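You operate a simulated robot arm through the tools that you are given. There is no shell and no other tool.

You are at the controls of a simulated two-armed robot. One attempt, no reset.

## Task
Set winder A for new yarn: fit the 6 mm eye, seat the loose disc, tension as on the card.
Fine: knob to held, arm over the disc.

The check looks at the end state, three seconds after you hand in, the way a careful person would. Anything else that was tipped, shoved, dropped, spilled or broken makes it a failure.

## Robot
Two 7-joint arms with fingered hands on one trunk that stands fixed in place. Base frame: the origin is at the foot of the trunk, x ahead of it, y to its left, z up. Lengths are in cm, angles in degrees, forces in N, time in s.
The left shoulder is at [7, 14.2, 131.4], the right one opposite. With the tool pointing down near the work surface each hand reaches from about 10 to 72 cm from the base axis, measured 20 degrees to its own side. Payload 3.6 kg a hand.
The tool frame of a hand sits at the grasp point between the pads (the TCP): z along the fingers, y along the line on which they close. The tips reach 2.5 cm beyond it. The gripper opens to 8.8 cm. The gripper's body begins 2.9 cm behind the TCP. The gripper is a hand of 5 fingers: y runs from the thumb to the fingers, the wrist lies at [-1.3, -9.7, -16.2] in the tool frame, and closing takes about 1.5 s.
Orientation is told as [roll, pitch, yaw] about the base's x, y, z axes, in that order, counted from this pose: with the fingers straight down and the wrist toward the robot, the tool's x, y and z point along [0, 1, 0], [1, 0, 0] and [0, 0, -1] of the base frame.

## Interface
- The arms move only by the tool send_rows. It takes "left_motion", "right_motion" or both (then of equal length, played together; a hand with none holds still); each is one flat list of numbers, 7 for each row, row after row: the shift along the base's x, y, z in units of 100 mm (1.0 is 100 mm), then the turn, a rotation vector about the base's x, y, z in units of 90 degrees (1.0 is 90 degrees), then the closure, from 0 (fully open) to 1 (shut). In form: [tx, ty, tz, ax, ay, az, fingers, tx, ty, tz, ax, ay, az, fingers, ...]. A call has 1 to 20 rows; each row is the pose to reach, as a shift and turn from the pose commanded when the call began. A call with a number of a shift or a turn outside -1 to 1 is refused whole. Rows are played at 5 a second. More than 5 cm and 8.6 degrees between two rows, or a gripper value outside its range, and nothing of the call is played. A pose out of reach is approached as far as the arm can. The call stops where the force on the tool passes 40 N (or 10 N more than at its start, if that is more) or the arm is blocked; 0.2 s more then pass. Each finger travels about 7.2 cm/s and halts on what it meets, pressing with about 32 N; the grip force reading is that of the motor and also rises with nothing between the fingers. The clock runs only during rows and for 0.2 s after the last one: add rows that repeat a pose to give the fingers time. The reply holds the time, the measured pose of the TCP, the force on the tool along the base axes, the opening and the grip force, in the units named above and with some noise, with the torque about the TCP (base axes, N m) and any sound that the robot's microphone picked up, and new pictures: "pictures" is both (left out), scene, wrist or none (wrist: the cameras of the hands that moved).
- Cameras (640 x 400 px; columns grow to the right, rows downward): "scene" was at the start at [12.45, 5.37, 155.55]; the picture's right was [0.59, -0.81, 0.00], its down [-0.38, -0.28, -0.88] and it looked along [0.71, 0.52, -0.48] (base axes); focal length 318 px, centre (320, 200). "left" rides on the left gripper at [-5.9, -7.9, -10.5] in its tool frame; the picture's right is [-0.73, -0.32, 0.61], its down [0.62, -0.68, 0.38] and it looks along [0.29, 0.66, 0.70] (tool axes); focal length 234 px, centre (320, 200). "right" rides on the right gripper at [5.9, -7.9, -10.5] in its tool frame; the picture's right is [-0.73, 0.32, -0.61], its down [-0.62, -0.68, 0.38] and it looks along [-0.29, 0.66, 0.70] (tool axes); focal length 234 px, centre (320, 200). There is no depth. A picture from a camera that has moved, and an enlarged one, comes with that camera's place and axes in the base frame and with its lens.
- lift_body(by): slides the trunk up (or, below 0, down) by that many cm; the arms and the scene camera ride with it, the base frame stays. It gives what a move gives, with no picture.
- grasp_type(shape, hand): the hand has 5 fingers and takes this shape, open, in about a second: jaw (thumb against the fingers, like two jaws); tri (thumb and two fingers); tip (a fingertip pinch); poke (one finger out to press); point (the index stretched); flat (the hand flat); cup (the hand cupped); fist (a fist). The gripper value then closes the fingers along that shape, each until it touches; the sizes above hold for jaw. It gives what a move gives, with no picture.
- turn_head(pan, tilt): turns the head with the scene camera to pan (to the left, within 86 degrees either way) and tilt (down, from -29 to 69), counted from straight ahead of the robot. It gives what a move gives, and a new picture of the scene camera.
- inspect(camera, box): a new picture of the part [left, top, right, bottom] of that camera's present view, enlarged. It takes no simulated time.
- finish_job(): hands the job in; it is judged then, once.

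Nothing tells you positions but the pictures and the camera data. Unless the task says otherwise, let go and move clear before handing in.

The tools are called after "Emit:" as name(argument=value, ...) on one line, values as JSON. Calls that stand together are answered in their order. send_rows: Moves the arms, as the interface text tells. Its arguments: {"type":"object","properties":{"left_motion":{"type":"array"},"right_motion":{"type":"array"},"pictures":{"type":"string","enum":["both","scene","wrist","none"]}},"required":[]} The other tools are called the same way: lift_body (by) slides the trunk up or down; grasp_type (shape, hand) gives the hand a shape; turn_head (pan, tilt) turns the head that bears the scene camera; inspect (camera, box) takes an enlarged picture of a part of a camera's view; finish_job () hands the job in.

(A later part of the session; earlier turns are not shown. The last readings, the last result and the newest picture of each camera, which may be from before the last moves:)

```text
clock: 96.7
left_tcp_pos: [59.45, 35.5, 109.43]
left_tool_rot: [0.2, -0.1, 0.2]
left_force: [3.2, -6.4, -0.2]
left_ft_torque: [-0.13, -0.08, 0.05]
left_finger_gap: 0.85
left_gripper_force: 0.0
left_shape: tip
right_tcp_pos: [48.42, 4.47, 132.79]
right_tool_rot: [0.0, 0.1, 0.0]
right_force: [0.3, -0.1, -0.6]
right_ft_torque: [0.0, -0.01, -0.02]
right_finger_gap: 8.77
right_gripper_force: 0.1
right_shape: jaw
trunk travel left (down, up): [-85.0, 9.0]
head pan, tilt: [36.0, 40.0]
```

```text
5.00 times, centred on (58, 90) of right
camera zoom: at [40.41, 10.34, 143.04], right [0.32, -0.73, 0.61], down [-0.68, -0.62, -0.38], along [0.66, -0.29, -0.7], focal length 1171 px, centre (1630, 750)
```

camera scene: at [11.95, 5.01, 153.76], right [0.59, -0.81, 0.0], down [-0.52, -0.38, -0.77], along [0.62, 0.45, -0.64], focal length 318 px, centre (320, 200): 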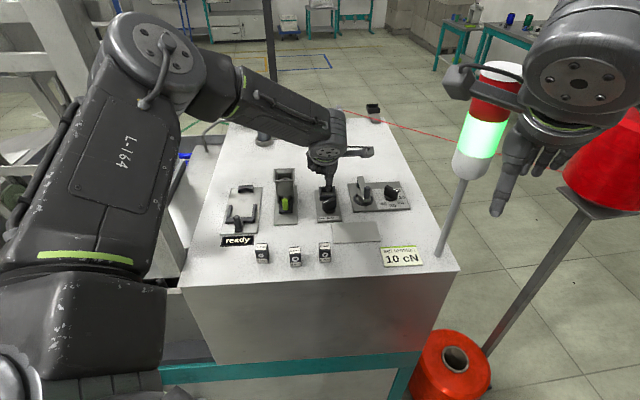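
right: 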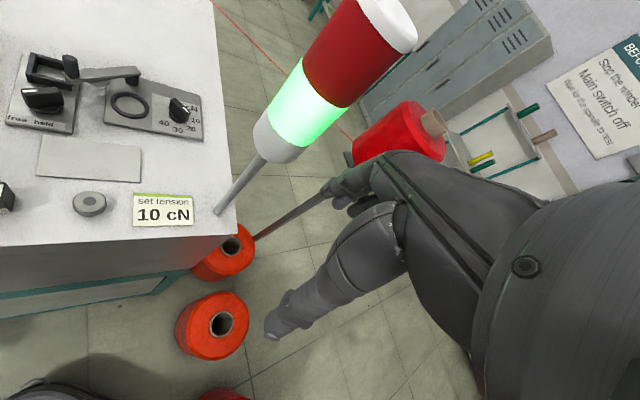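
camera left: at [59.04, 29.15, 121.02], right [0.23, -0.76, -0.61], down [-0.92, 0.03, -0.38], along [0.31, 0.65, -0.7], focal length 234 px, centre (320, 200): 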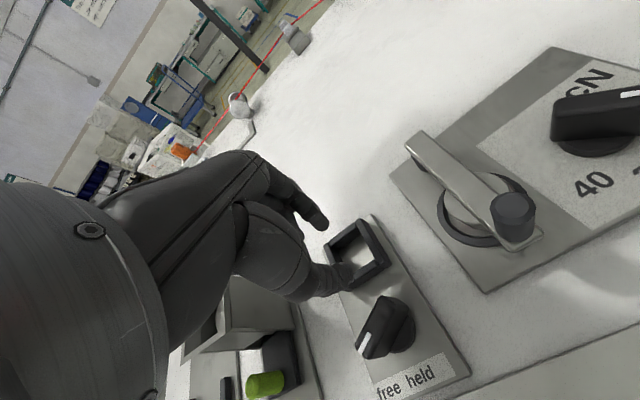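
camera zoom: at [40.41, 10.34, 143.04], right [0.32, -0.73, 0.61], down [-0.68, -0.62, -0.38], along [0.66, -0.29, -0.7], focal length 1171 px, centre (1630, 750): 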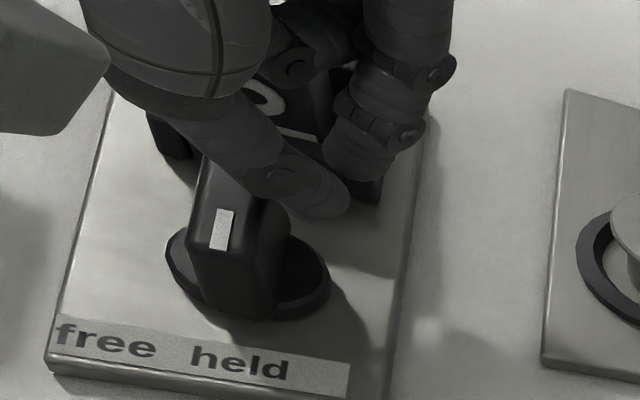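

The force rises while the knob stays put: this is its stop, pointing at "held". Backing off and lifting clear.

Emit:
send_rows(left_motion=[0, -0.06, 0, 0, 0, 0, 0.9, 0.02, -0.15, 0, 0, 0, 0, 0.9, 0.02, -0.22, 0.1, 0, 0, 0, 0.9, 0.02, -0.22, 0.35, 0, 0, 0, 0.9, 0.02, -0.22, 0.6, 0, 0, 0, 0.9, 0.02, -0.22, 0.7, 0, 0, 0, 0.9, -0.2, -0.5, 0.7, 0, 0, 0, 0.9, -0.2, -0.5, 0.7, 0, 0, 0, 0.9], pictures="scene")

Emit:
inspect(camera="scene", box=[306, 165, 386, 225])

Emit:
inspect(camera="scene", box=[350, 172, 414, 217])

Emit:
inspect(camera="right", box=[0, 30, 220, 140])

```text
clock: 98.5
left_tcp_pos: [57.54, 30.45, 116.42]
left_tool_rot: [-0.1, -0.1, 0.0]
left_force: [-0.3, -0.3, 0.0]
left_ft_torque: [-0.01, -0.02, -0.01]
left_finger_gap: 0.85
left_gripper_force: 0.1
left_shape: tip
right_tcp_pos: [48.27, 4.71, 132.59]
right_tool_rot: [0.0, 0.0, 0.0]
right_force: [0.1, 0.0, -0.2]
right_ft_torque: [0.01, 0.01, 0.02]
right_finger_gap: 8.76
right_gripper_force: 0.1
right_shape: jaw
trunk travel left (down, up): [-85.0, 9.0]
head pan, tilt: [36.0, 40.0]
camera scene: at [11.95, 5.02, 153.75], right [0.59, -0.81, 0.0], down [-0.52, -0.38, -0.77], along [0.62, 0.45, -0.64], focal length 318 px, centre (320, 200)
```

scene: 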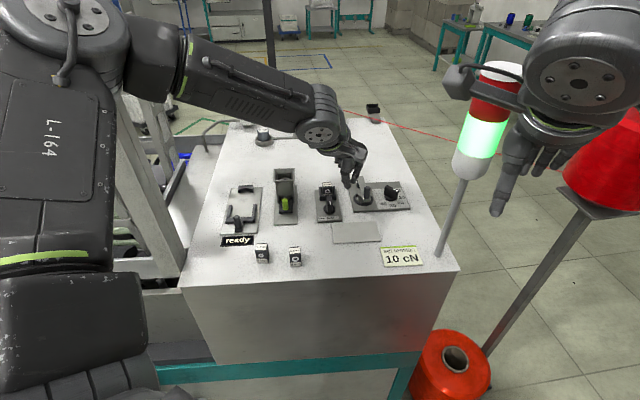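

```text
6.67 times, centred on (346, 195) of scene
camera zoom: at [11.95, 5.02, 153.75], right [0.59, -0.81, 0.0], down [-0.52, -0.38, -0.77], along [0.62, 0.45, -0.64], focal length 2120 px, centre (147, 233)
```

zoom: 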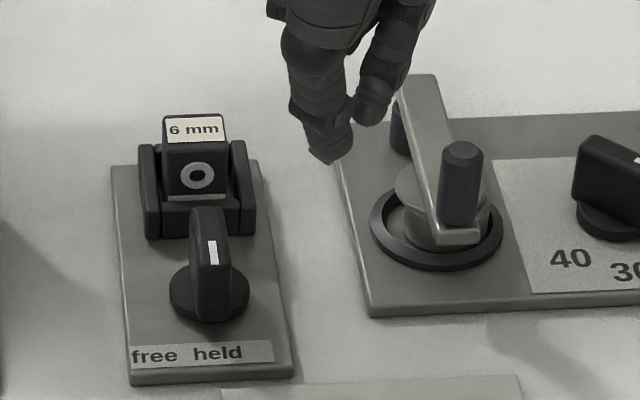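

```text
8.89 times, centred on (382, 194) of scene
camera zoom: at [11.95, 5.02, 153.75], right [0.59, -0.81, 0.0], down [-0.52, -0.38, -0.77], along [0.62, 0.45, -0.64], focal length 2826 px, centre (-231, 249)
```

zoom: 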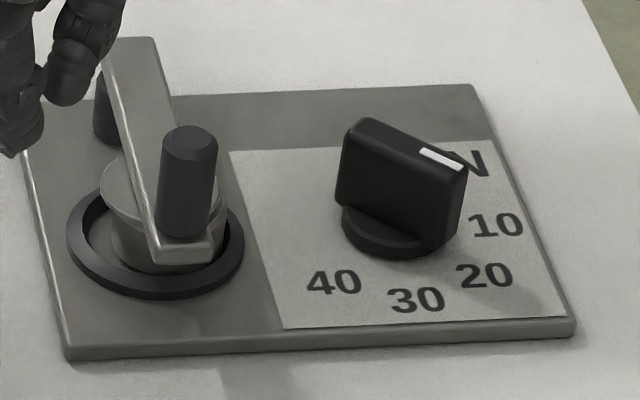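

```text
2.91 times, centred on (110, 85) of right
camera zoom: at [40.32, 10.54, 143.06], right [0.32, -0.73, 0.61], down [-0.68, -0.62, -0.38], along [0.66, -0.29, -0.7], focal length 681 px, centre (931, 534)
```

zoom: 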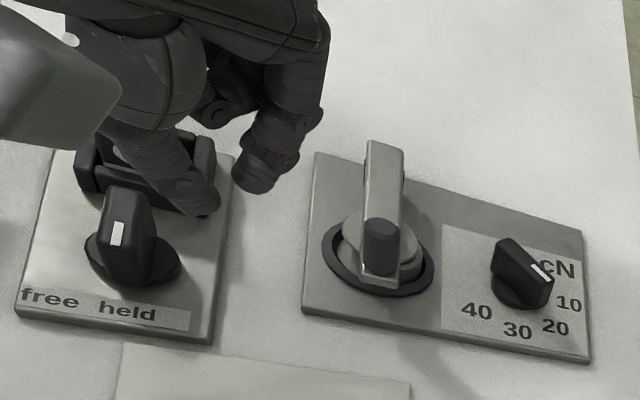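

Eye in, knob at held, disc covered by the arm. Now the dial: labels sit at 10 = straight right, 20 = 45° toward the front, so it now reads 20 and needs +45°. I'll approach from the robot side of its marker end.

Emit:
send_rows(left_motion=[0.2, -0.15, 0, 0, 0, 0.03, 0.9, 0.45, -0.3, 0, 0, 0, 0.06, 0.9, 0.7, -0.45, 0, 0, 0, 0.0889, 0.9, 0.9, -0.545, 0, 0, 0, 0.0889, 0.9, 0.9, -0.545, -0.2, 0, 0, 0.0889, 0.9, 0.9, -0.545, -0.2, 0, 0, 0.0889, 0.9], pictures="both")

Emit:
inspect(camera="scene", box=[350, 150, 430, 210])

Emit:
inspect(camera="left", box=[260, 140, 440, 300])

```text
clock: 99.9
left_tcp_pos: [66.34, 25.29, 114.18]
left_tool_rot: [-0.1, 0.1, 8.1]
left_force: [0.0, -0.3, 0.4]
left_ft_torque: [0.01, -0.01, -0.02]
left_finger_gap: 0.87
left_gripper_force: 0.0
left_shape: tip
right_tcp_pos: [48.29, 4.68, 132.72]
right_tool_rot: [0.0, 0.0, 0.0]
right_force: [0.1, 1.1, 0.0]
right_ft_torque: [0.0, 0.05, 0.02]
right_finger_gap: 8.75
right_gripper_force: 0.0
right_shape: jaw
trunk travel left (down, up): [-85.0, 9.0]
head pan, tilt: [36.0, 40.0]
camera scene: at [11.93, 5.01, 153.76], right [0.59, -0.81, 0.0], down [-0.52, -0.38, -0.77], along [0.62, 0.45, -0.64], focal length 318 px, centre (320, 200)
camera left: at [59.33, 18.45, 124.82], right [-0.22, -0.76, -0.61], down [-0.76, 0.52, -0.38], along [0.61, 0.38, -0.7], focal length 234 px, centre (320, 200)
```

scene: 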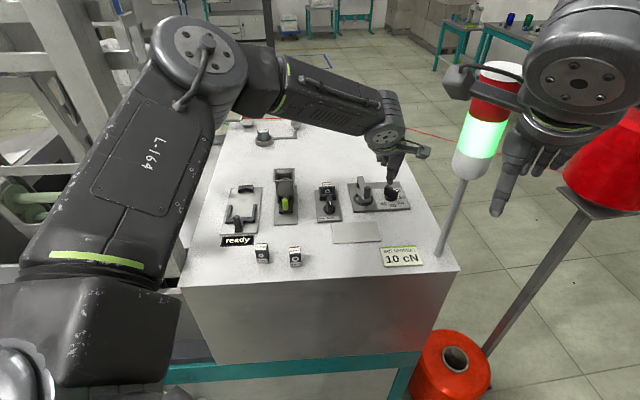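
left: 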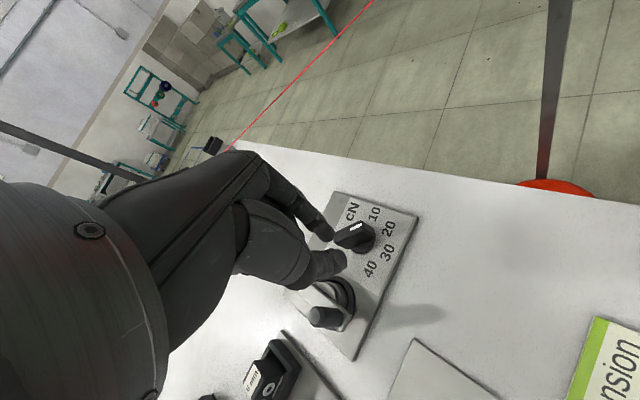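

```text
6.67 times, centred on (390, 180) of scene
camera zoom: at [11.93, 5.01, 153.76], right [0.59, -0.81, 0.0], down [-0.52, -0.38, -0.77], along [0.62, 0.45, -0.64], focal length 2120 px, centre (-147, 333)
```

zoom: 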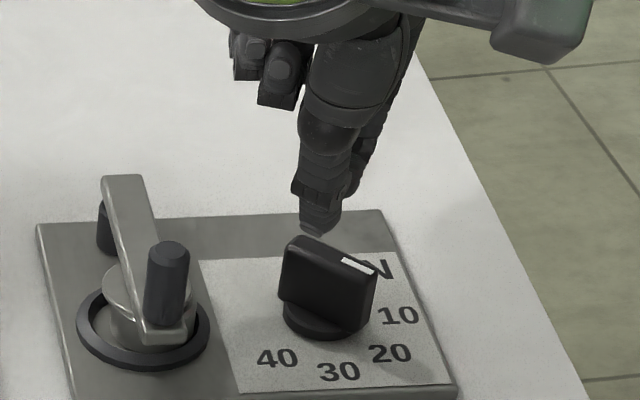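

```text
2.50 times, centred on (350, 220) of left
camera zoom: at [59.33, 18.45, 124.82], right [-0.22, -0.76, -0.61], down [-0.76, 0.52, -0.38], along [0.61, 0.38, -0.7], focal length 585 px, centre (245, 150)
```

zoom: 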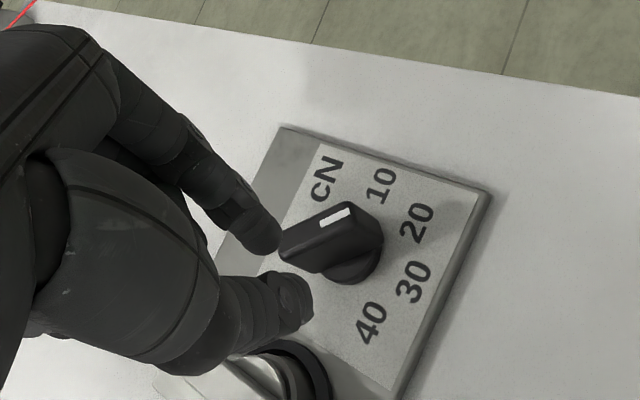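

The left camera now has a clear view of the dial. I'll zoom for an exact reading.

Emit:
inspect(camera="left", box=[330, 190, 426, 282])

```text
4.35 times, centred on (378, 236) of left
camera zoom: at [59.33, 18.45, 124.82], right [-0.22, -0.76, -0.61], down [-0.76, 0.52, -0.38], along [0.61, 0.38, -0.7], focal length 1018 px, centre (68, 44)
```

zoom: 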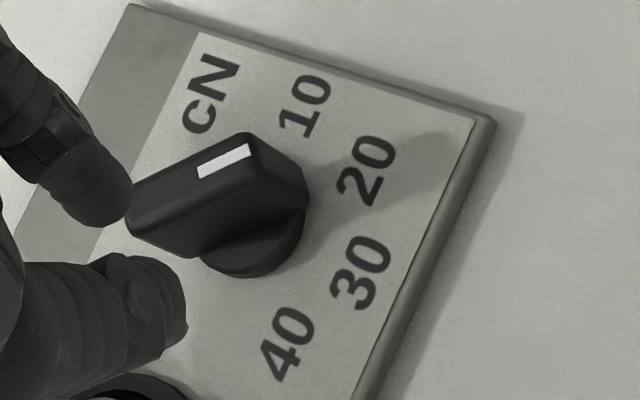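

The marker is exactly on 20 (−94.8° in base; 10 is at −49°). I'll lower the fingertip on the robot side of the marker end.

Emit:
send_rows(left_motion=[0, -0.025, -0.15, 0, 0, 0, 0.9, 0, -0.025, -0.3, 0, 0, 0, 0.9, 0, -0.025, -0.42, 0, 0, 0, 0.9, 0, -0.025, -0.48, 0, 0, 0, 0.9, 0, -0.025, -0.48, 0, 0, 0, 0.9], pictures="none")

Emit:
inspect(camera="scene", box=[350, 160, 430, 215])

Emit:
inspect(camera="left", box=[280, 160, 440, 300])

Emit:
inspect(camera="right", box=[80, 20, 240, 140])

```text
clock: 101.1
left_tcp_pos: [65.5, 25.37, 110.08]
left_tool_rot: [-0.1, 0.0, 8.1]
left_force: [0.9, -0.1, -0.3]
left_ft_torque: [0.0, 0.0, 0.0]
left_finger_gap: 0.88
left_gripper_force: 0.1
left_shape: tip
left hand out of reach, approached as far as the arm can: row 2, 3, 4, 5
right_tcp_pos: [48.19, 4.63, 132.65]
right_tool_rot: [0.0, 0.0, 0.0]
right_force: [0.4, -0.4, -0.2]
right_ft_torque: [0.01, 0.0, -0.02]
right_finger_gap: 8.78
right_gripper_force: 0.1
right_shape: jaw
trunk travel left (down, up): [-85.0, 9.0]
head pan, tilt: [36.0, 40.0]
```

```text
7.27 times, centred on (390, 188) of scene
camera zoom: at [11.98, 5.02, 153.75], right [0.59, -0.81, 0.0], down [-0.52, -0.38, -0.77], along [0.62, 0.45, -0.64], focal length 2312 px, centre (-189, 291)
```

zoom: 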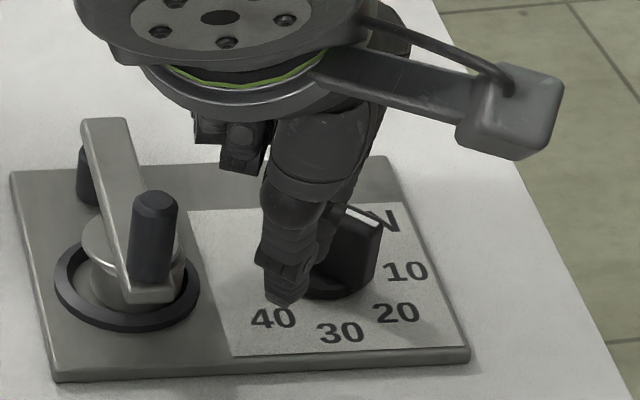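

```text
2.86 times, centred on (360, 230) of left
camera zoom: at [58.4, 18.49, 120.66], right [-0.22, -0.76, -0.61], down [-0.76, 0.52, -0.38], along [0.61, 0.38, -0.7], focal length 669 px, centre (206, 114)
```

zoom: 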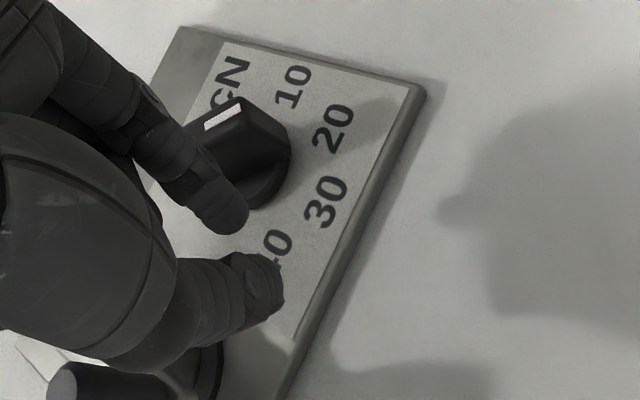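

```text
3.33 times, centred on (160, 80) of right
camera zoom: at [40.34, 10.55, 143.05], right [0.32, -0.73, 0.61], down [-0.68, -0.62, -0.38], along [0.66, -0.29, -0.7], focal length 781 px, centre (853, 600)
```

zoom: 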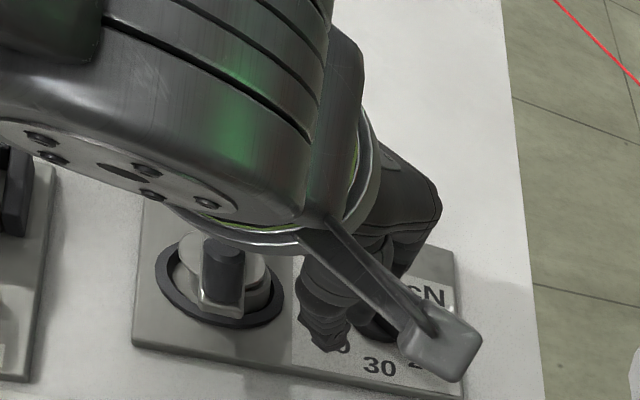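

Out of reach upright here, so I'll tilt the hand forward (fingertips away from me) and try again, staying a little higher.

Emit:
send_rows(left_motion=[0, -0.02, 0.15, 0.0094, -0.066, 0, 0.9, 0.03, -0.04, 0.2, 0.0188, -0.132, 0, 0.9, 0.08, -0.05, 0.2, 0.0188, -0.132, 0, 0.9, 0.1, -0.05, 0.1, 0.0188, -0.132, 0, 0.9, 0.1, -0.05, 0.0, 0.0188, -0.132, 0, 0.9, 0.1, -0.05, 0.0, 0.0188, -0.132, 0, 0.9], pictures="none")

Emit:
inspect(camera="scene", box=[350, 160, 430, 215])

Emit:
inspect(camera="left", box=[280, 160, 440, 300])

```text
clock: 102.5
left_tcp_pos: [66.42, 24.75, 110.31]
left_tool_rot: [-0.1, -12.0, 8.1]
left_force: [0.2, 0.4, -0.1]
left_ft_torque: [-0.04, 0.0, -0.02]
left_finger_gap: 0.87
left_gripper_force: 0.0
left_shape: tip
right_tcp_pos: [48.25, 4.58, 132.71]
right_tool_rot: [0.0, 0.0, 0.0]
right_force: [-1.1, 0.8, -0.3]
right_ft_torque: [0.0, 0.02, -0.01]
right_finger_gap: 8.75
right_gripper_force: 0.0
right_shape: jaw
trunk travel left (down, up): [-85.0, 9.0]
head pan, tilt: [36.0, 40.0]
```

```text
7.27 times, centred on (390, 188) of scene
camera zoom: at [11.97, 5.01, 153.75], right [0.59, -0.81, 0.0], down [-0.52, -0.38, -0.77], along [0.62, 0.45, -0.64], focal length 2312 px, centre (-189, 291)
```

zoom: 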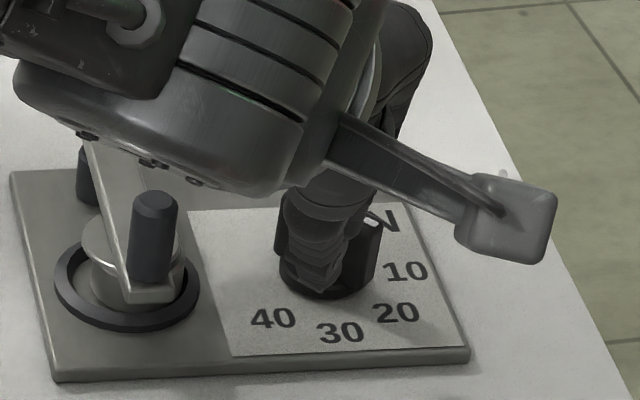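

```text
2.86 times, centred on (360, 230) of left
camera zoom: at [57.32, 17.66, 118.94], right [-0.09, -0.75, -0.66], down [-0.67, 0.54, -0.52], along [0.74, 0.4, -0.54], focal length 669 px, centre (206, 114)
```

zoom: 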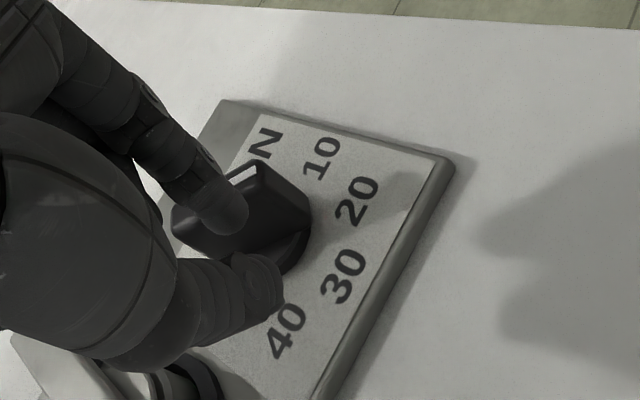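

The tilt restores the reach. The fingertip is level with the dial's top on its near side; lowering about 1.2 cm beside the blade.

Emit:
send_rows(left_motion=[-0.02, 0, -0.04, 0, 0, 0, 0.9, -0.02, 0, -0.08, 0, 0, 0, 0.9, -0.02, 0, -0.12, 0, 0, 0, 0.9, -0.02, 0, -0.12, 0, 0, 0, 0.9], pictures="none")

Emit:
inspect(camera="scene", box=[350, 160, 430, 215])

Emit:
inspect(camera="left", box=[280, 160, 440, 300])

Emit:
inspect(camera="right", box=[80, 20, 240, 140])

```text
clock: 103.5
left_tcp_pos: [65.82, 24.92, 109.01]
left_tool_rot: [0.0, -12.0, 8.1]
left_force: [0.0, -0.2, -0.1]
left_ft_torque: [-0.02, 0.06, -0.03]
left_finger_gap: 0.86
left_gripper_force: 0.0
left_shape: tip
left hand out of reach, approached as far as the arm can: row 3, 4
right_tcp_pos: [48.22, 4.57, 132.69]
right_tool_rot: [0.1, 0.0, 0.0]
right_force: [0.6, -0.4, 0.3]
right_ft_torque: [-0.01, -0.03, -0.04]
right_finger_gap: 8.76
right_gripper_force: 0.1
right_shape: jaw
trunk travel left (down, up): [-85.0, 9.0]
head pan, tilt: [36.0, 40.0]
```

```text
7.27 times, centred on (390, 188) of scene
camera zoom: at [11.97, 5.01, 153.75], right [0.59, -0.81, 0.0], down [-0.52, -0.38, -0.77], along [0.62, 0.45, -0.64], focal length 2312 px, centre (-189, 291)
```

zoom: 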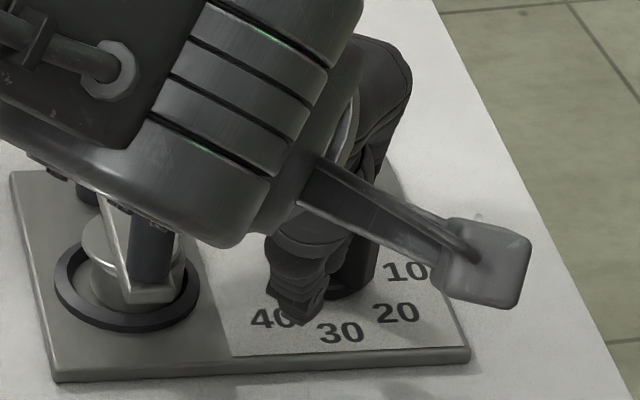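

```text
2.86 times, centred on (360, 230) of left
camera zoom: at [56.79, 17.84, 117.84], right [-0.09, -0.75, -0.66], down [-0.67, 0.53, -0.52], along [0.74, 0.4, -0.54], focal length 669 px, centre (206, 114)
```

zoom: 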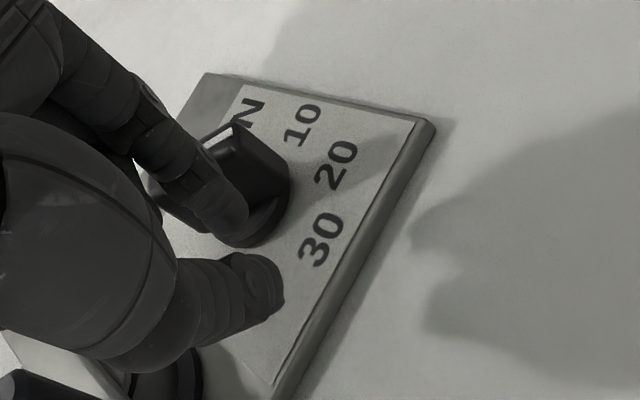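

```text
3.33 times, centred on (160, 80) of right
camera zoom: at [40.33, 10.54, 143.05], right [0.32, -0.73, 0.61], down [-0.68, -0.62, -0.38], along [0.66, -0.29, -0.7], focal length 781 px, centre (853, 600)
```

zoom: 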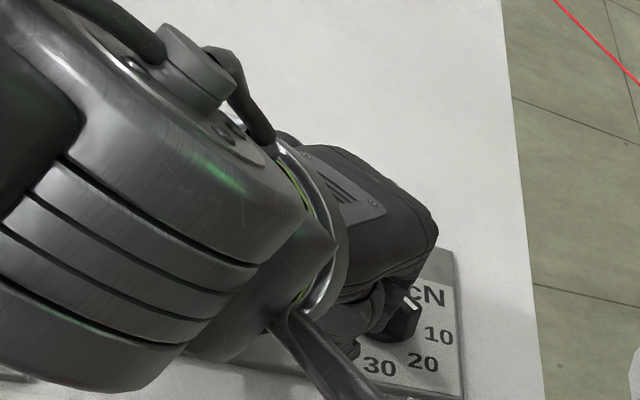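

Reach shrinks as the wrist goes lower relative to the shoulder, so lowering the trunk should help. I'll raise the left hand well clear first, untilted, then lower the trunk 7 cm.

Emit:
send_rows(left_motion=[-0.02, 0, 0.15, 0, 0, 0, 0.9, -0.05, 0, 0.4, -0.0094, 0.066, 0, 0.9, -0.1, 0, 0.7, -0.0188, 0.132, 0, 0.9, -0.2, 0, 1.0, -0.0188, 0.132, 0, 0.9, -0.2, 0, 1.0, -0.0188, 0.132, 0, 0.9], pictures="both")

Emit:
turn_head(pan=-30, tilt=40)

```text
clock: 104.7
left_tcp_pos: [63.88, 24.84, 119.1]
left_tool_rot: [0.0, -0.1, 8.2]
left_force: [0.0, 0.0, -0.7]
left_ft_torque: [0.01, 0.04, 0.02]
left_finger_gap: 0.89
left_gripper_force: 0.0
left_shape: tip
right_tcp_pos: [48.23, 4.66, 132.67]
right_tool_rot: [0.1, 0.0, 0.1]
right_force: [-0.1, 0.6, 0.3]
right_ft_torque: [0.02, -0.02, 0.01]
right_finger_gap: 8.77
right_gripper_force: 0.1
right_shape: jaw
trunk travel left (down, up): [-85.0, 9.0]
head pan, tilt: [36.0, 40.0]
camera scene: at [11.96, 5.01, 153.75], right [0.59, -0.81, 0.0], down [-0.52, -0.38, -0.77], along [0.62, 0.45, -0.64], focal length 318 px, centre (320, 200)
camera left: at [56.76, 17.98, 129.66], right [-0.22, -0.76, -0.61], down [-0.76, 0.52, -0.38], along [0.61, 0.38, -0.7], focal length 234 px, centre (320, 200)
```

scene: 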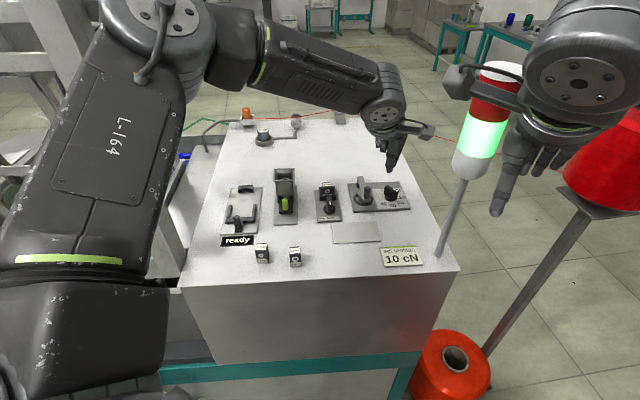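
left: 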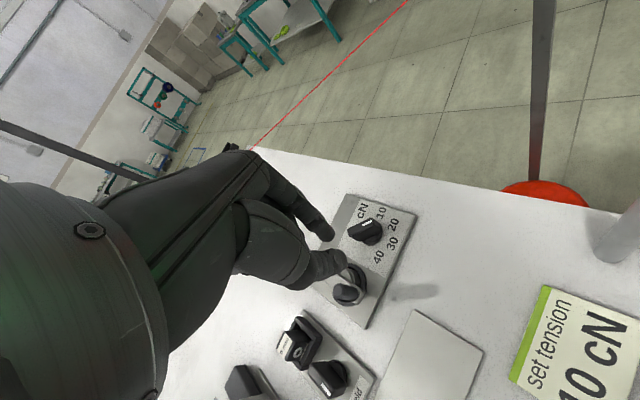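

```text
clock: 106.0
left_tcp_pos: [63.86, 24.82, 118.93]
left_tool_rot: [0.0, 0.0, 8.2]
left_force: [0.1, 0.4, -2.0]
left_ft_torque: [-0.03, -0.02, -0.03]
left_finger_gap: 0.84
left_gripper_force: 0.1
left_shape: tip
right_tcp_pos: [48.16, 4.73, 132.67]
right_tool_rot: [0.0, 0.1, 0.0]
right_force: [0.1, 0.2, -0.5]
right_ft_torque: [0.02, 0.02, 0.02]
right_finger_gap: 8.75
right_gripper_force: 0.0
right_shape: jaw
trunk travel left (down, up): [-85.0, 9.0]
head pan, tilt: [-30.0, 40.0]
camera scene: at [12.48, -4.23, 153.75], right [-0.5, -0.87, 0.0], down [-0.56, 0.32, -0.77], along [0.66, -0.38, -0.64], focal length 318 px, centre (320, 200)
```

scene: 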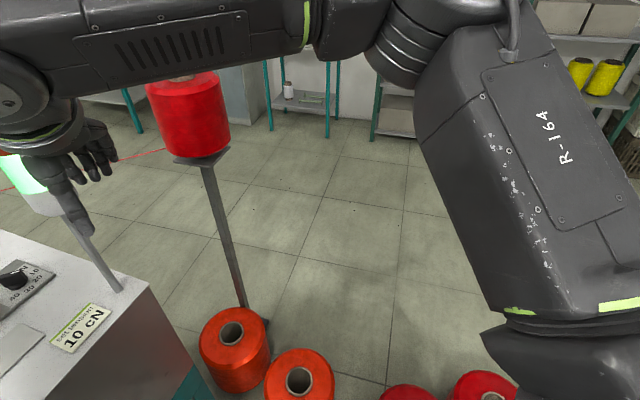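

Nothing lies under the right arm within 7 cm. Lowering the trunk by 7 cm.

Emit:
lift_body(by=-7)

Emit:
turn_head(pan=30, tilt=38)

```text
clock: 107.1
left_tcp_pos: [63.91, 24.84, 112.12]
left_tool_rot: [0.0, 0.0, 8.0]
left_force: [0.2, 1.1, -0.4]
left_ft_torque: [-0.03, 0.02, -0.01]
left_finger_gap: 0.91
left_gripper_force: 0.1
left_shape: tip
right_tcp_pos: [48.32, 4.65, 125.54]
right_tool_rot: [0.0, 0.0, -0.1]
right_force: [0.1, -0.6, 0.1]
right_ft_torque: [-0.02, 0.02, 0.0]
right_finger_gap: 8.76
right_gripper_force: 0.0
right_shape: jaw
trunk travel left (down, up): [-78.0, 16.0]
head pan, tilt: [-30.0, 40.0]
```

```text
clock: 108.4
left_tcp_pos: [63.96, 24.85, 112.09]
left_tool_rot: [0.0, 0.0, 8.1]
left_force: [0.3, 0.5, 0.4]
left_ft_torque: [-0.05, 0.03, 0.01]
left_finger_gap: 0.86
left_gripper_force: 0.1
left_shape: tip
right_tcp_pos: [48.2, 4.71, 125.84]
right_tool_rot: [0.1, 0.0, 0.0]
right_force: [0.2, 0.5, -0.1]
right_ft_torque: [-0.03, -0.01, -0.04]
right_finger_gap: 8.77
right_gripper_force: 0.1
right_shape: jaw
trunk travel left (down, up): [-78.0, 16.0]
head pan, tilt: [30.0, 38.0]
camera scene: at [12.57, 4.32, 147.05], right [0.5, -0.87, 0.0], down [-0.53, -0.31, -0.79], along [0.68, 0.39, -0.62], focal length 318 px, centre (320, 200)
```

scene: 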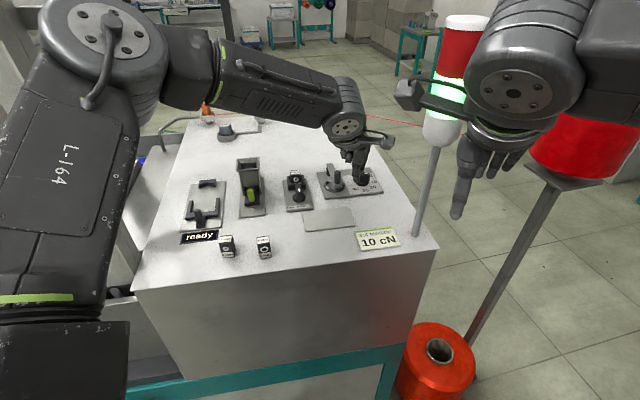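

The scene is clear. Now forward at this height, then lower beside the dial blade.

Emit:
send_rows(left_motion=[0.1, 0.01, 0, 0, 0, 0, 0.9, 0.2, 0.015, 0, 0, 0, 0, 0.9, 0.25, 0.015, -0.05, 0, 0, 0, 0.9, 0.25, 0.015, -0.15, 0, 0, 0, 0.9, 0.25, 0.015, -0.2, 0, 0, 0, 0.9, 0.25, 0.015, -0.2, 0, 0, 0, 0.9], pictures="none")

Emit:
inspect(camera="scene", box=[315, 140, 395, 210])

Emit:
inspect(camera="left", box=[280, 160, 440, 300])

Emit:
inspect(camera="right", box=[40, 0, 240, 140])

```text
clock: 109.8
left_tcp_pos: [66.35, 25.02, 109.88]
left_tool_rot: [-0.1, 0.0, 8.1]
left_force: [0.0, 0.1, -0.4]
left_ft_torque: [-0.02, 0.03, 0.01]
left_finger_gap: 0.87
left_gripper_force: 0.0
left_shape: tip
right_tcp_pos: [48.25, 4.62, 125.76]
right_tool_rot: [0.0, 0.1, 0.0]
right_force: [0.5, 0.4, -0.2]
right_ft_torque: [-0.04, -0.01, 0.01]
right_finger_gap: 8.77
right_gripper_force: 0.1
right_shape: jaw
trunk travel left (down, up): [-78.0, 16.0]
head pan, tilt: [30.0, 38.0]
```

```text
5.71 times, centred on (355, 175) of scene
camera zoom: at [12.55, 4.33, 147.05], right [0.5, -0.87, 0.0], down [-0.53, -0.31, -0.79], along [0.68, 0.39, -0.62], focal length 1817 px, centre (120, 343)
```

zoom: 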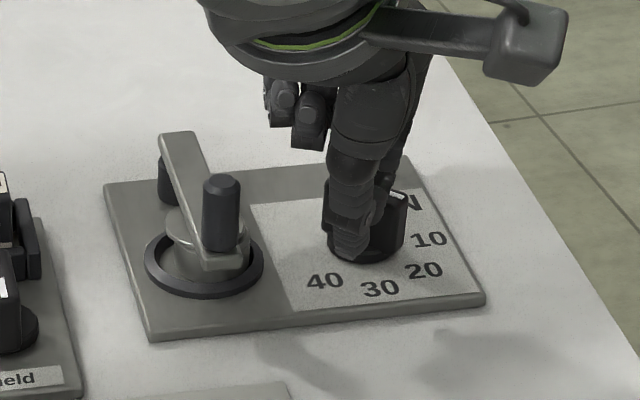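

```text
2.86 times, centred on (360, 230) of left
camera zoom: at [59.23, 18.08, 120.5], right [-0.22, -0.76, -0.61], down [-0.76, 0.52, -0.38], along [0.61, 0.38, -0.7], focal length 669 px, centre (206, 114)
```

zoom: 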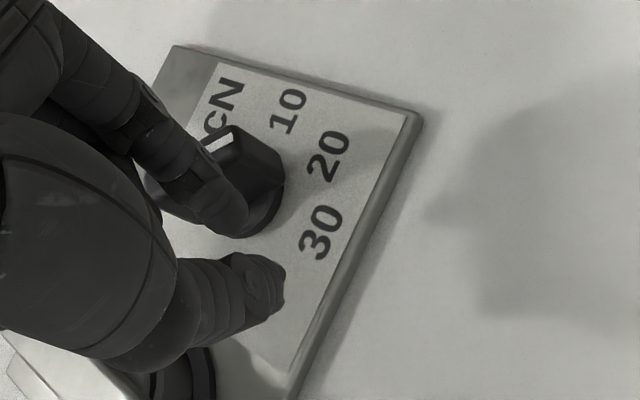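

```text
2.86 times, centred on (140, 70) of right
camera zoom: at [40.32, 10.54, 136.06], right [0.32, -0.73, 0.61], down [-0.68, -0.62, -0.38], along [0.66, -0.29, -0.7], focal length 669 px, centre (834, 571)
```

zoom: 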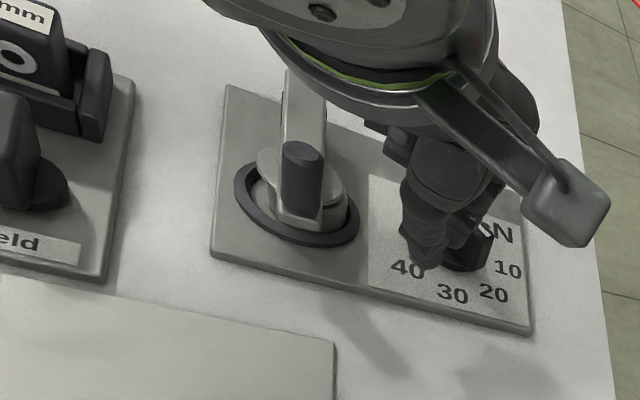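

Reach is fine now. The fingertip is about 0.7 cm too close to the dial's axis; shifting toward the marker end and lowering a little.

Emit:
send_rows(left_motion=[-0.02, -0.04, 0, 0, 0, 0, 0.9, -0.02, -0.075, 0, 0, 0, 0, 0.9, -0.02, -0.075, -0.04, 0, 0, 0, 0.9, -0.02, -0.075, -0.07, 0, 0, 0, 0.9, -0.02, -0.075, -0.07, 0, 0, 0, 0.9], pictures="none")

Emit:
inspect(camera="scene", box=[335, 150, 395, 200])

Emit:
inspect(camera="left", box=[290, 160, 410, 260])

```text
clock: 111.0
left_tcp_pos: [66.15, 24.17, 109.33]
left_tool_rot: [0.0, 0.0, 8.0]
left_force: [0.8, 0.2, 0.0]
left_ft_torque: [-0.03, -0.02, 0.03]
left_finger_gap: 0.9
left_gripper_force: 0.0
left_shape: tip
right_tcp_pos: [48.24, 4.69, 125.49]
right_tool_rot: [0.1, 0.1, -0.1]
right_force: [-0.1, -0.3, 0.1]
right_ft_torque: [-0.02, 0.01, -0.02]
right_finger_gap: 8.76
right_gripper_force: 0.1
right_shape: jaw
trunk travel left (down, up): [-78.0, 16.0]
head pan, tilt: [30.0, 38.0]
```

```text
8.00 times, centred on (365, 175) of scene
camera zoom: at [12.56, 4.33, 147.05], right [0.5, -0.87, 0.0], down [-0.53, -0.31, -0.79], along [0.68, 0.39, -0.62], focal length 2544 px, centre (-40, 400)
```

zoom: 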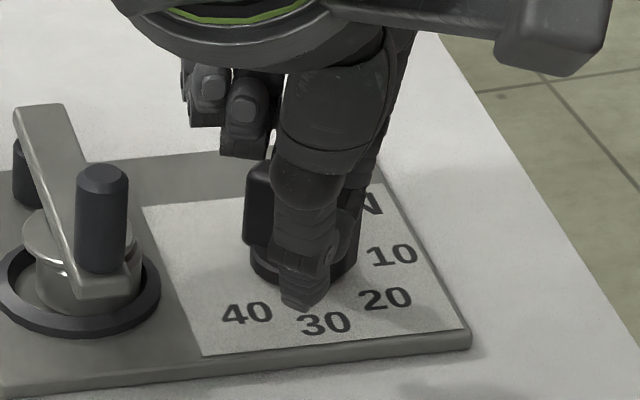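

```text
4.00 times, centred on (350, 210) of left
camera zoom: at [59.06, 17.35, 119.94], right [-0.22, -0.76, -0.61], down [-0.76, 0.52, -0.38], along [0.61, 0.38, -0.7], focal length 937 px, centre (200, 160)
```

zoom: 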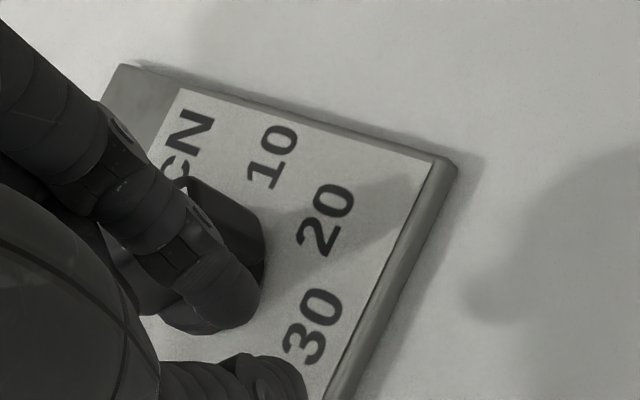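

The fingertip is at the marker end on the near side. Pushing it away from me (+x) in small steps.

Emit:
send_rows(left_motion=[0.03, 0, 0, 0, 0, 0, 0.9, 0.06, 0, 0, 0, 0, 0, 0.9, 0.09, -0.01, 0, 0, 0, 0, 0.9, 0.09, -0.01, 0, 0, 0, 0, 0.9], pictures="none")

Emit:
inspect(camera="scene", box=[335, 150, 395, 200])

Emit:
inspect(camera="left", box=[290, 160, 410, 260])

```text
clock: 112.0
left_tcp_pos: [67.14, 24.06, 109.44]
left_tool_rot: [0.0, 0.1, 8.0]
left_force: [1.3, 0.2, 1.2]
left_ft_torque: [0.01, -0.02, 0.0]
left_finger_gap: 0.85
left_gripper_force: 0.1
left_shape: tip
right_tcp_pos: [48.26, 4.61, 125.7]
right_tool_rot: [0.0, -0.1, 0.0]
right_force: [-0.3, -0.3, 1.5]
right_ft_torque: [0.01, 0.01, -0.03]
right_finger_gap: 8.75
right_gripper_force: 0.1
right_shape: jaw
trunk travel left (down, up): [-78.0, 16.0]
head pan, tilt: [30.0, 38.0]
```

```text
8.00 times, centred on (365, 175) of scene
camera zoom: at [12.57, 4.33, 147.05], right [0.5, -0.87, 0.0], down [-0.53, -0.31, -0.79], along [0.68, 0.39, -0.62], focal length 2544 px, centre (-40, 400)
```

zoom: 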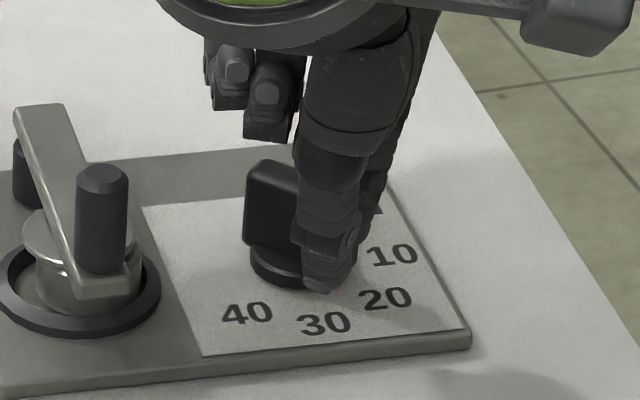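

```text
4.00 times, centred on (350, 210) of left
camera zoom: at [60.02, 17.14, 120.0], right [-0.22, -0.76, -0.61], down [-0.76, 0.52, -0.38], along [0.61, 0.38, -0.7], focal length 937 px, centre (200, 160)
```

zoom: 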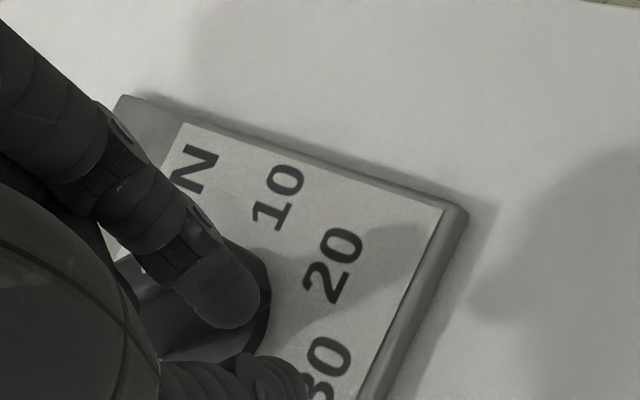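

Emit:
inspect(camera="scene", box=[350, 160, 386, 190])

Emit:
inspect(camera="right", box=[130, 40, 200, 100])

Emit:
inspect(camera="left", box=[310, 205, 370, 255])

```text
13.33 times, centred on (368, 175) of scene
camera zoom: at [12.57, 4.33, 147.05], right [0.5, -0.87, 0.0], down [-0.53, -0.31, -0.79], along [0.68, 0.39, -0.62], focal length 4239 px, centre (-320, 533)
```

zoom: 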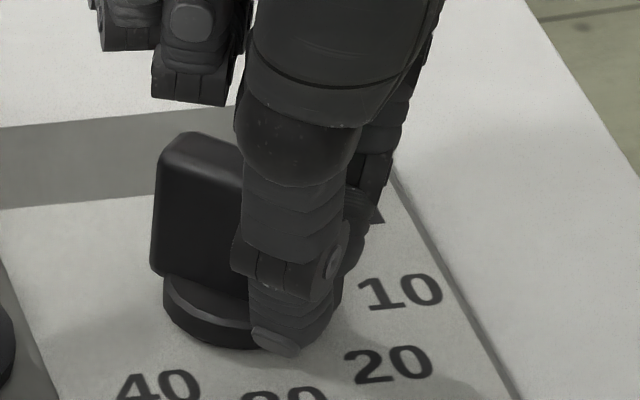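

```text
6.67 times, centred on (165, 70) of right
camera zoom: at [40.33, 10.54, 136.05], right [0.32, -0.73, 0.61], down [-0.68, -0.62, -0.38], along [0.66, -0.29, -0.7], focal length 1561 px, centre (1353, 1067)
```

zoom: 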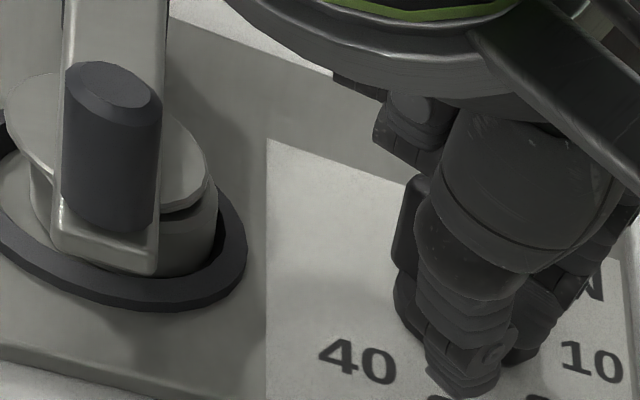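

```text
8.00 times, centred on (340, 230) of left
camera zoom: at [60.02, 17.14, 120.0], right [-0.22, -0.76, -0.61], down [-0.76, 0.52, -0.38], along [0.61, 0.38, -0.7], focal length 1873 px, centre (160, -40)
```

zoom: 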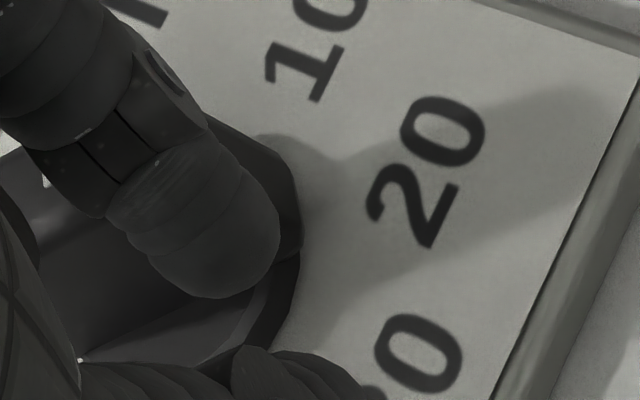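

Emit:
send_rows(left_motion=[0.025, 0, 0, 0, 0, 0, 0.9, 0.05, 0, 0, 0, 0, 0, 0.9, 0.05, 0, 0, 0, 0, 0, 0.9], pictures="none")

Emit:
inspect(camera="scene", box=[350, 160, 386, 190])

Emit:
inspect(camera="left", box=[300, 180, 390, 260])

```text
clock: 112.8
left_tcp_pos: [67.57, 24.01, 109.52]
left_tool_rot: [0.0, 0.0, 8.0]
left_force: [-2.0, -0.4, 0.9]
left_ft_torque: [-0.01, 0.02, -0.05]
left_finger_gap: 0.86
left_gripper_force: 0.0
left_shape: tip
right_tcp_pos: [48.25, 4.61, 125.75]
right_tool_rot: [0.0, 0.0, 0.0]
right_force: [0.2, -0.2, -0.1]
right_ft_torque: [-0.01, -0.02, 0.02]
right_finger_gap: 8.77
right_gripper_force: 0.0
right_shape: jaw
trunk travel left (down, up): [-78.0, 16.0]
head pan, tilt: [30.0, 38.0]
```

```text
13.33 times, centred on (368, 175) of scene
camera zoom: at [12.49, 4.3, 147.06], right [0.5, -0.87, 0.0], down [-0.53, -0.31, -0.79], along [0.68, 0.39, -0.62], focal length 4239 px, centre (-320, 533)
```

zoom: 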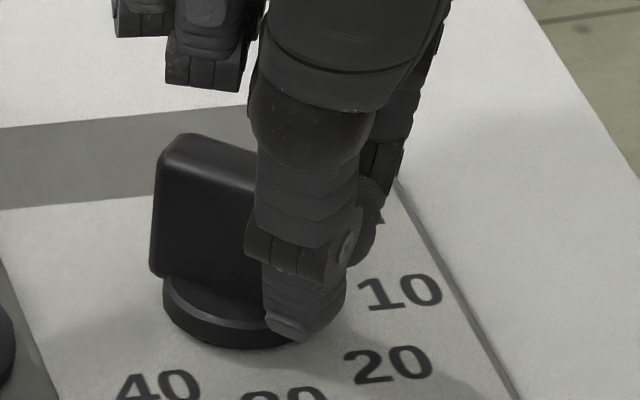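

```text
5.00 times, centred on (345, 220) of left
camera zoom: at [60.48, 17.12, 120.02], right [-0.22, -0.76, -0.61], down [-0.76, 0.52, -0.38], along [0.61, 0.38, -0.7], focal length 1171 px, centre (195, 100)
```

zoom: 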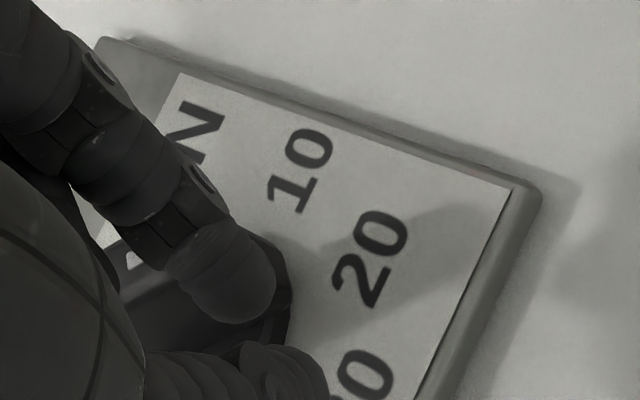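

The fingertip is right at the blade's tip and could slip past it. I'll back off, shift 0.6 cm toward the axis, and push again.

Emit:
send_rows(left_motion=[-0.05, 0, 0, 0, 0, 0, 0.9, -0.1, 0, 0, 0, 0, 0, 0.9, -0.1, 0.06, 0, 0, 0, 0, 0.9, -0.05, 0.06, 0, 0, 0, 0, 0.9, -0.02, 0.06, 0, 0, 0, 0, 0.9, -0.02, 0.06, 0, 0, 0, 0, 0.9], pictures="none")

Emit:
inspect(camera="scene", box=[350, 160, 386, 190])

Emit:
inspect(camera="left", box=[300, 180, 390, 260])

```text
clock: 114.2
left_tcp_pos: [67.36, 24.84, 109.32]
left_tool_rot: [0.0, 0.0, 8.1]
left_force: [-2.3, 0.1, 1.5]
left_ft_torque: [0.02, 0.0, 0.02]
left_finger_gap: 0.89
left_gripper_force: 0.1
left_shape: tip
right_tcp_pos: [48.39, 4.7, 125.75]
right_tool_rot: [0.0, 0.1, 0.0]
right_force: [-0.3, -0.4, 1.0]
right_ft_torque: [0.0, -0.01, -0.01]
right_finger_gap: 8.79
right_gripper_force: 0.1
right_shape: jaw
trunk travel left (down, up): [-78.0, 16.0]
head pan, tilt: [30.0, 38.0]
```

```text
13.33 times, centred on (368, 175) of scene
camera zoom: at [12.5, 4.35, 147.06], right [0.5, -0.87, 0.0], down [-0.53, -0.31, -0.79], along [0.68, 0.39, -0.62], focal length 4239 px, centre (-320, 533)
```

zoom: 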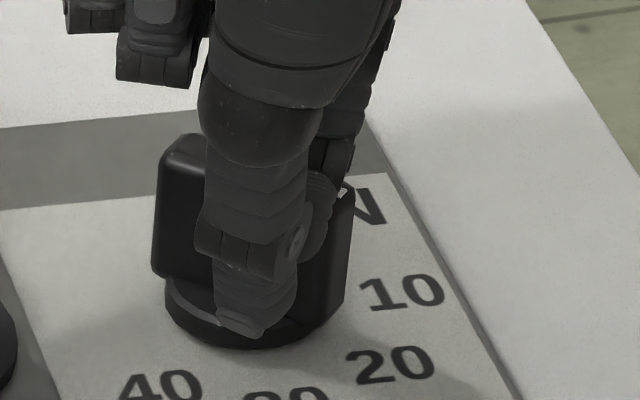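

```text
5.00 times, centred on (345, 220) of left
camera zoom: at [60.27, 17.92, 119.97], right [-0.22, -0.76, -0.61], down [-0.76, 0.52, -0.38], along [0.61, 0.38, -0.7], focal length 1171 px, centre (195, 100)
```

zoom: 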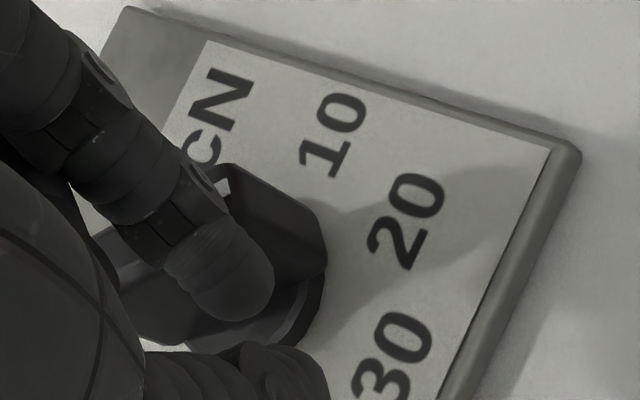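

Contact is now nearer the axis than ideal. Backing off, shifting 0.4 cm outward again, and pushing.

Emit:
send_rows(left_motion=[-0.06, 0, 0, 0, 0, 0, 0.9, -0.06, -0.04, 0, 0, 0, 0, 0.9, -0.02, -0.04, 0, 0, 0, 0, 0.9, 0.02, -0.04, 0, 0, 0, 0, 0.9, 0.05, -0.04, 0, 0, 0, 0, 0.9, 0.05, -0.04, 0, 0, 0, 0, 0.9], pictures="none")

Emit:
inspect(camera="scene", box=[350, 160, 386, 190])

Emit:
inspect(camera="left", box=[300, 180, 390, 260])

```text
clock: 115.6
left_tcp_pos: [67.72, 24.29, 109.32]
left_tool_rot: [-0.1, 0.0, 8.1]
left_force: [-1.0, 0.0, 0.0]
left_ft_torque: [0.0, -0.01, -0.02]
left_finger_gap: 0.88
left_gripper_force: 0.2
left_shape: tip
right_tcp_pos: [48.3, 4.63, 125.63]
right_tool_rot: [0.1, 0.0, 0.1]
right_force: [0.0, -0.4, 0.3]
right_ft_torque: [0.02, -0.02, -0.01]
right_finger_gap: 8.77
right_gripper_force: 0.1
right_shape: jaw
trunk travel left (down, up): [-78.0, 16.0]
head pan, tilt: [30.0, 38.0]
```

```text
13.33 times, centred on (368, 175) of scene
camera zoom: at [12.52, 4.32, 147.06], right [0.5, -0.87, 0.0], down [-0.53, -0.31, -0.79], along [0.68, 0.39, -0.62], focal length 4239 px, centre (-320, 533)
```

zoom: 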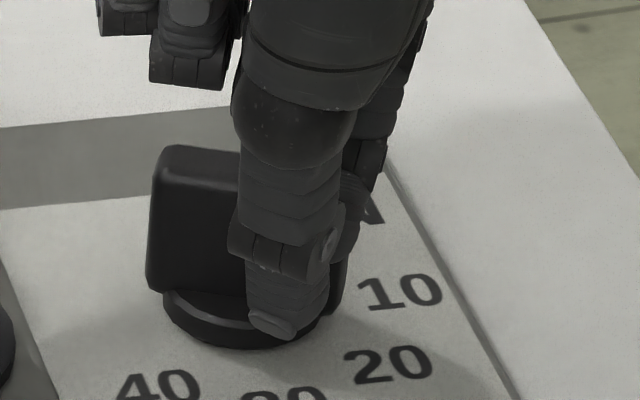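

```text
5.00 times, centred on (345, 220) of left
camera zoom: at [60.62, 17.46, 119.87], right [-0.22, -0.76, -0.61], down [-0.76, 0.52, -0.38], along [0.61, 0.38, -0.7], focal length 1171 px, centre (195, 100)
```

zoom: 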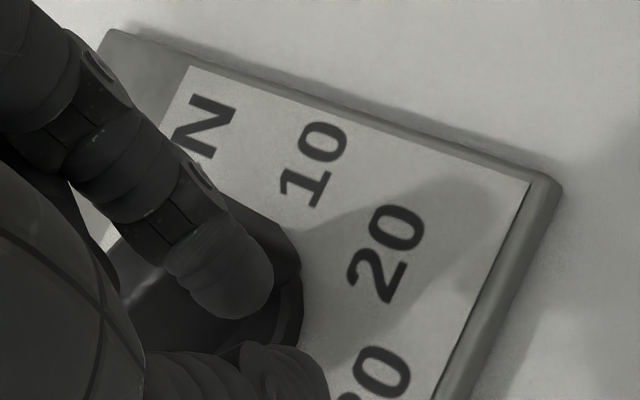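

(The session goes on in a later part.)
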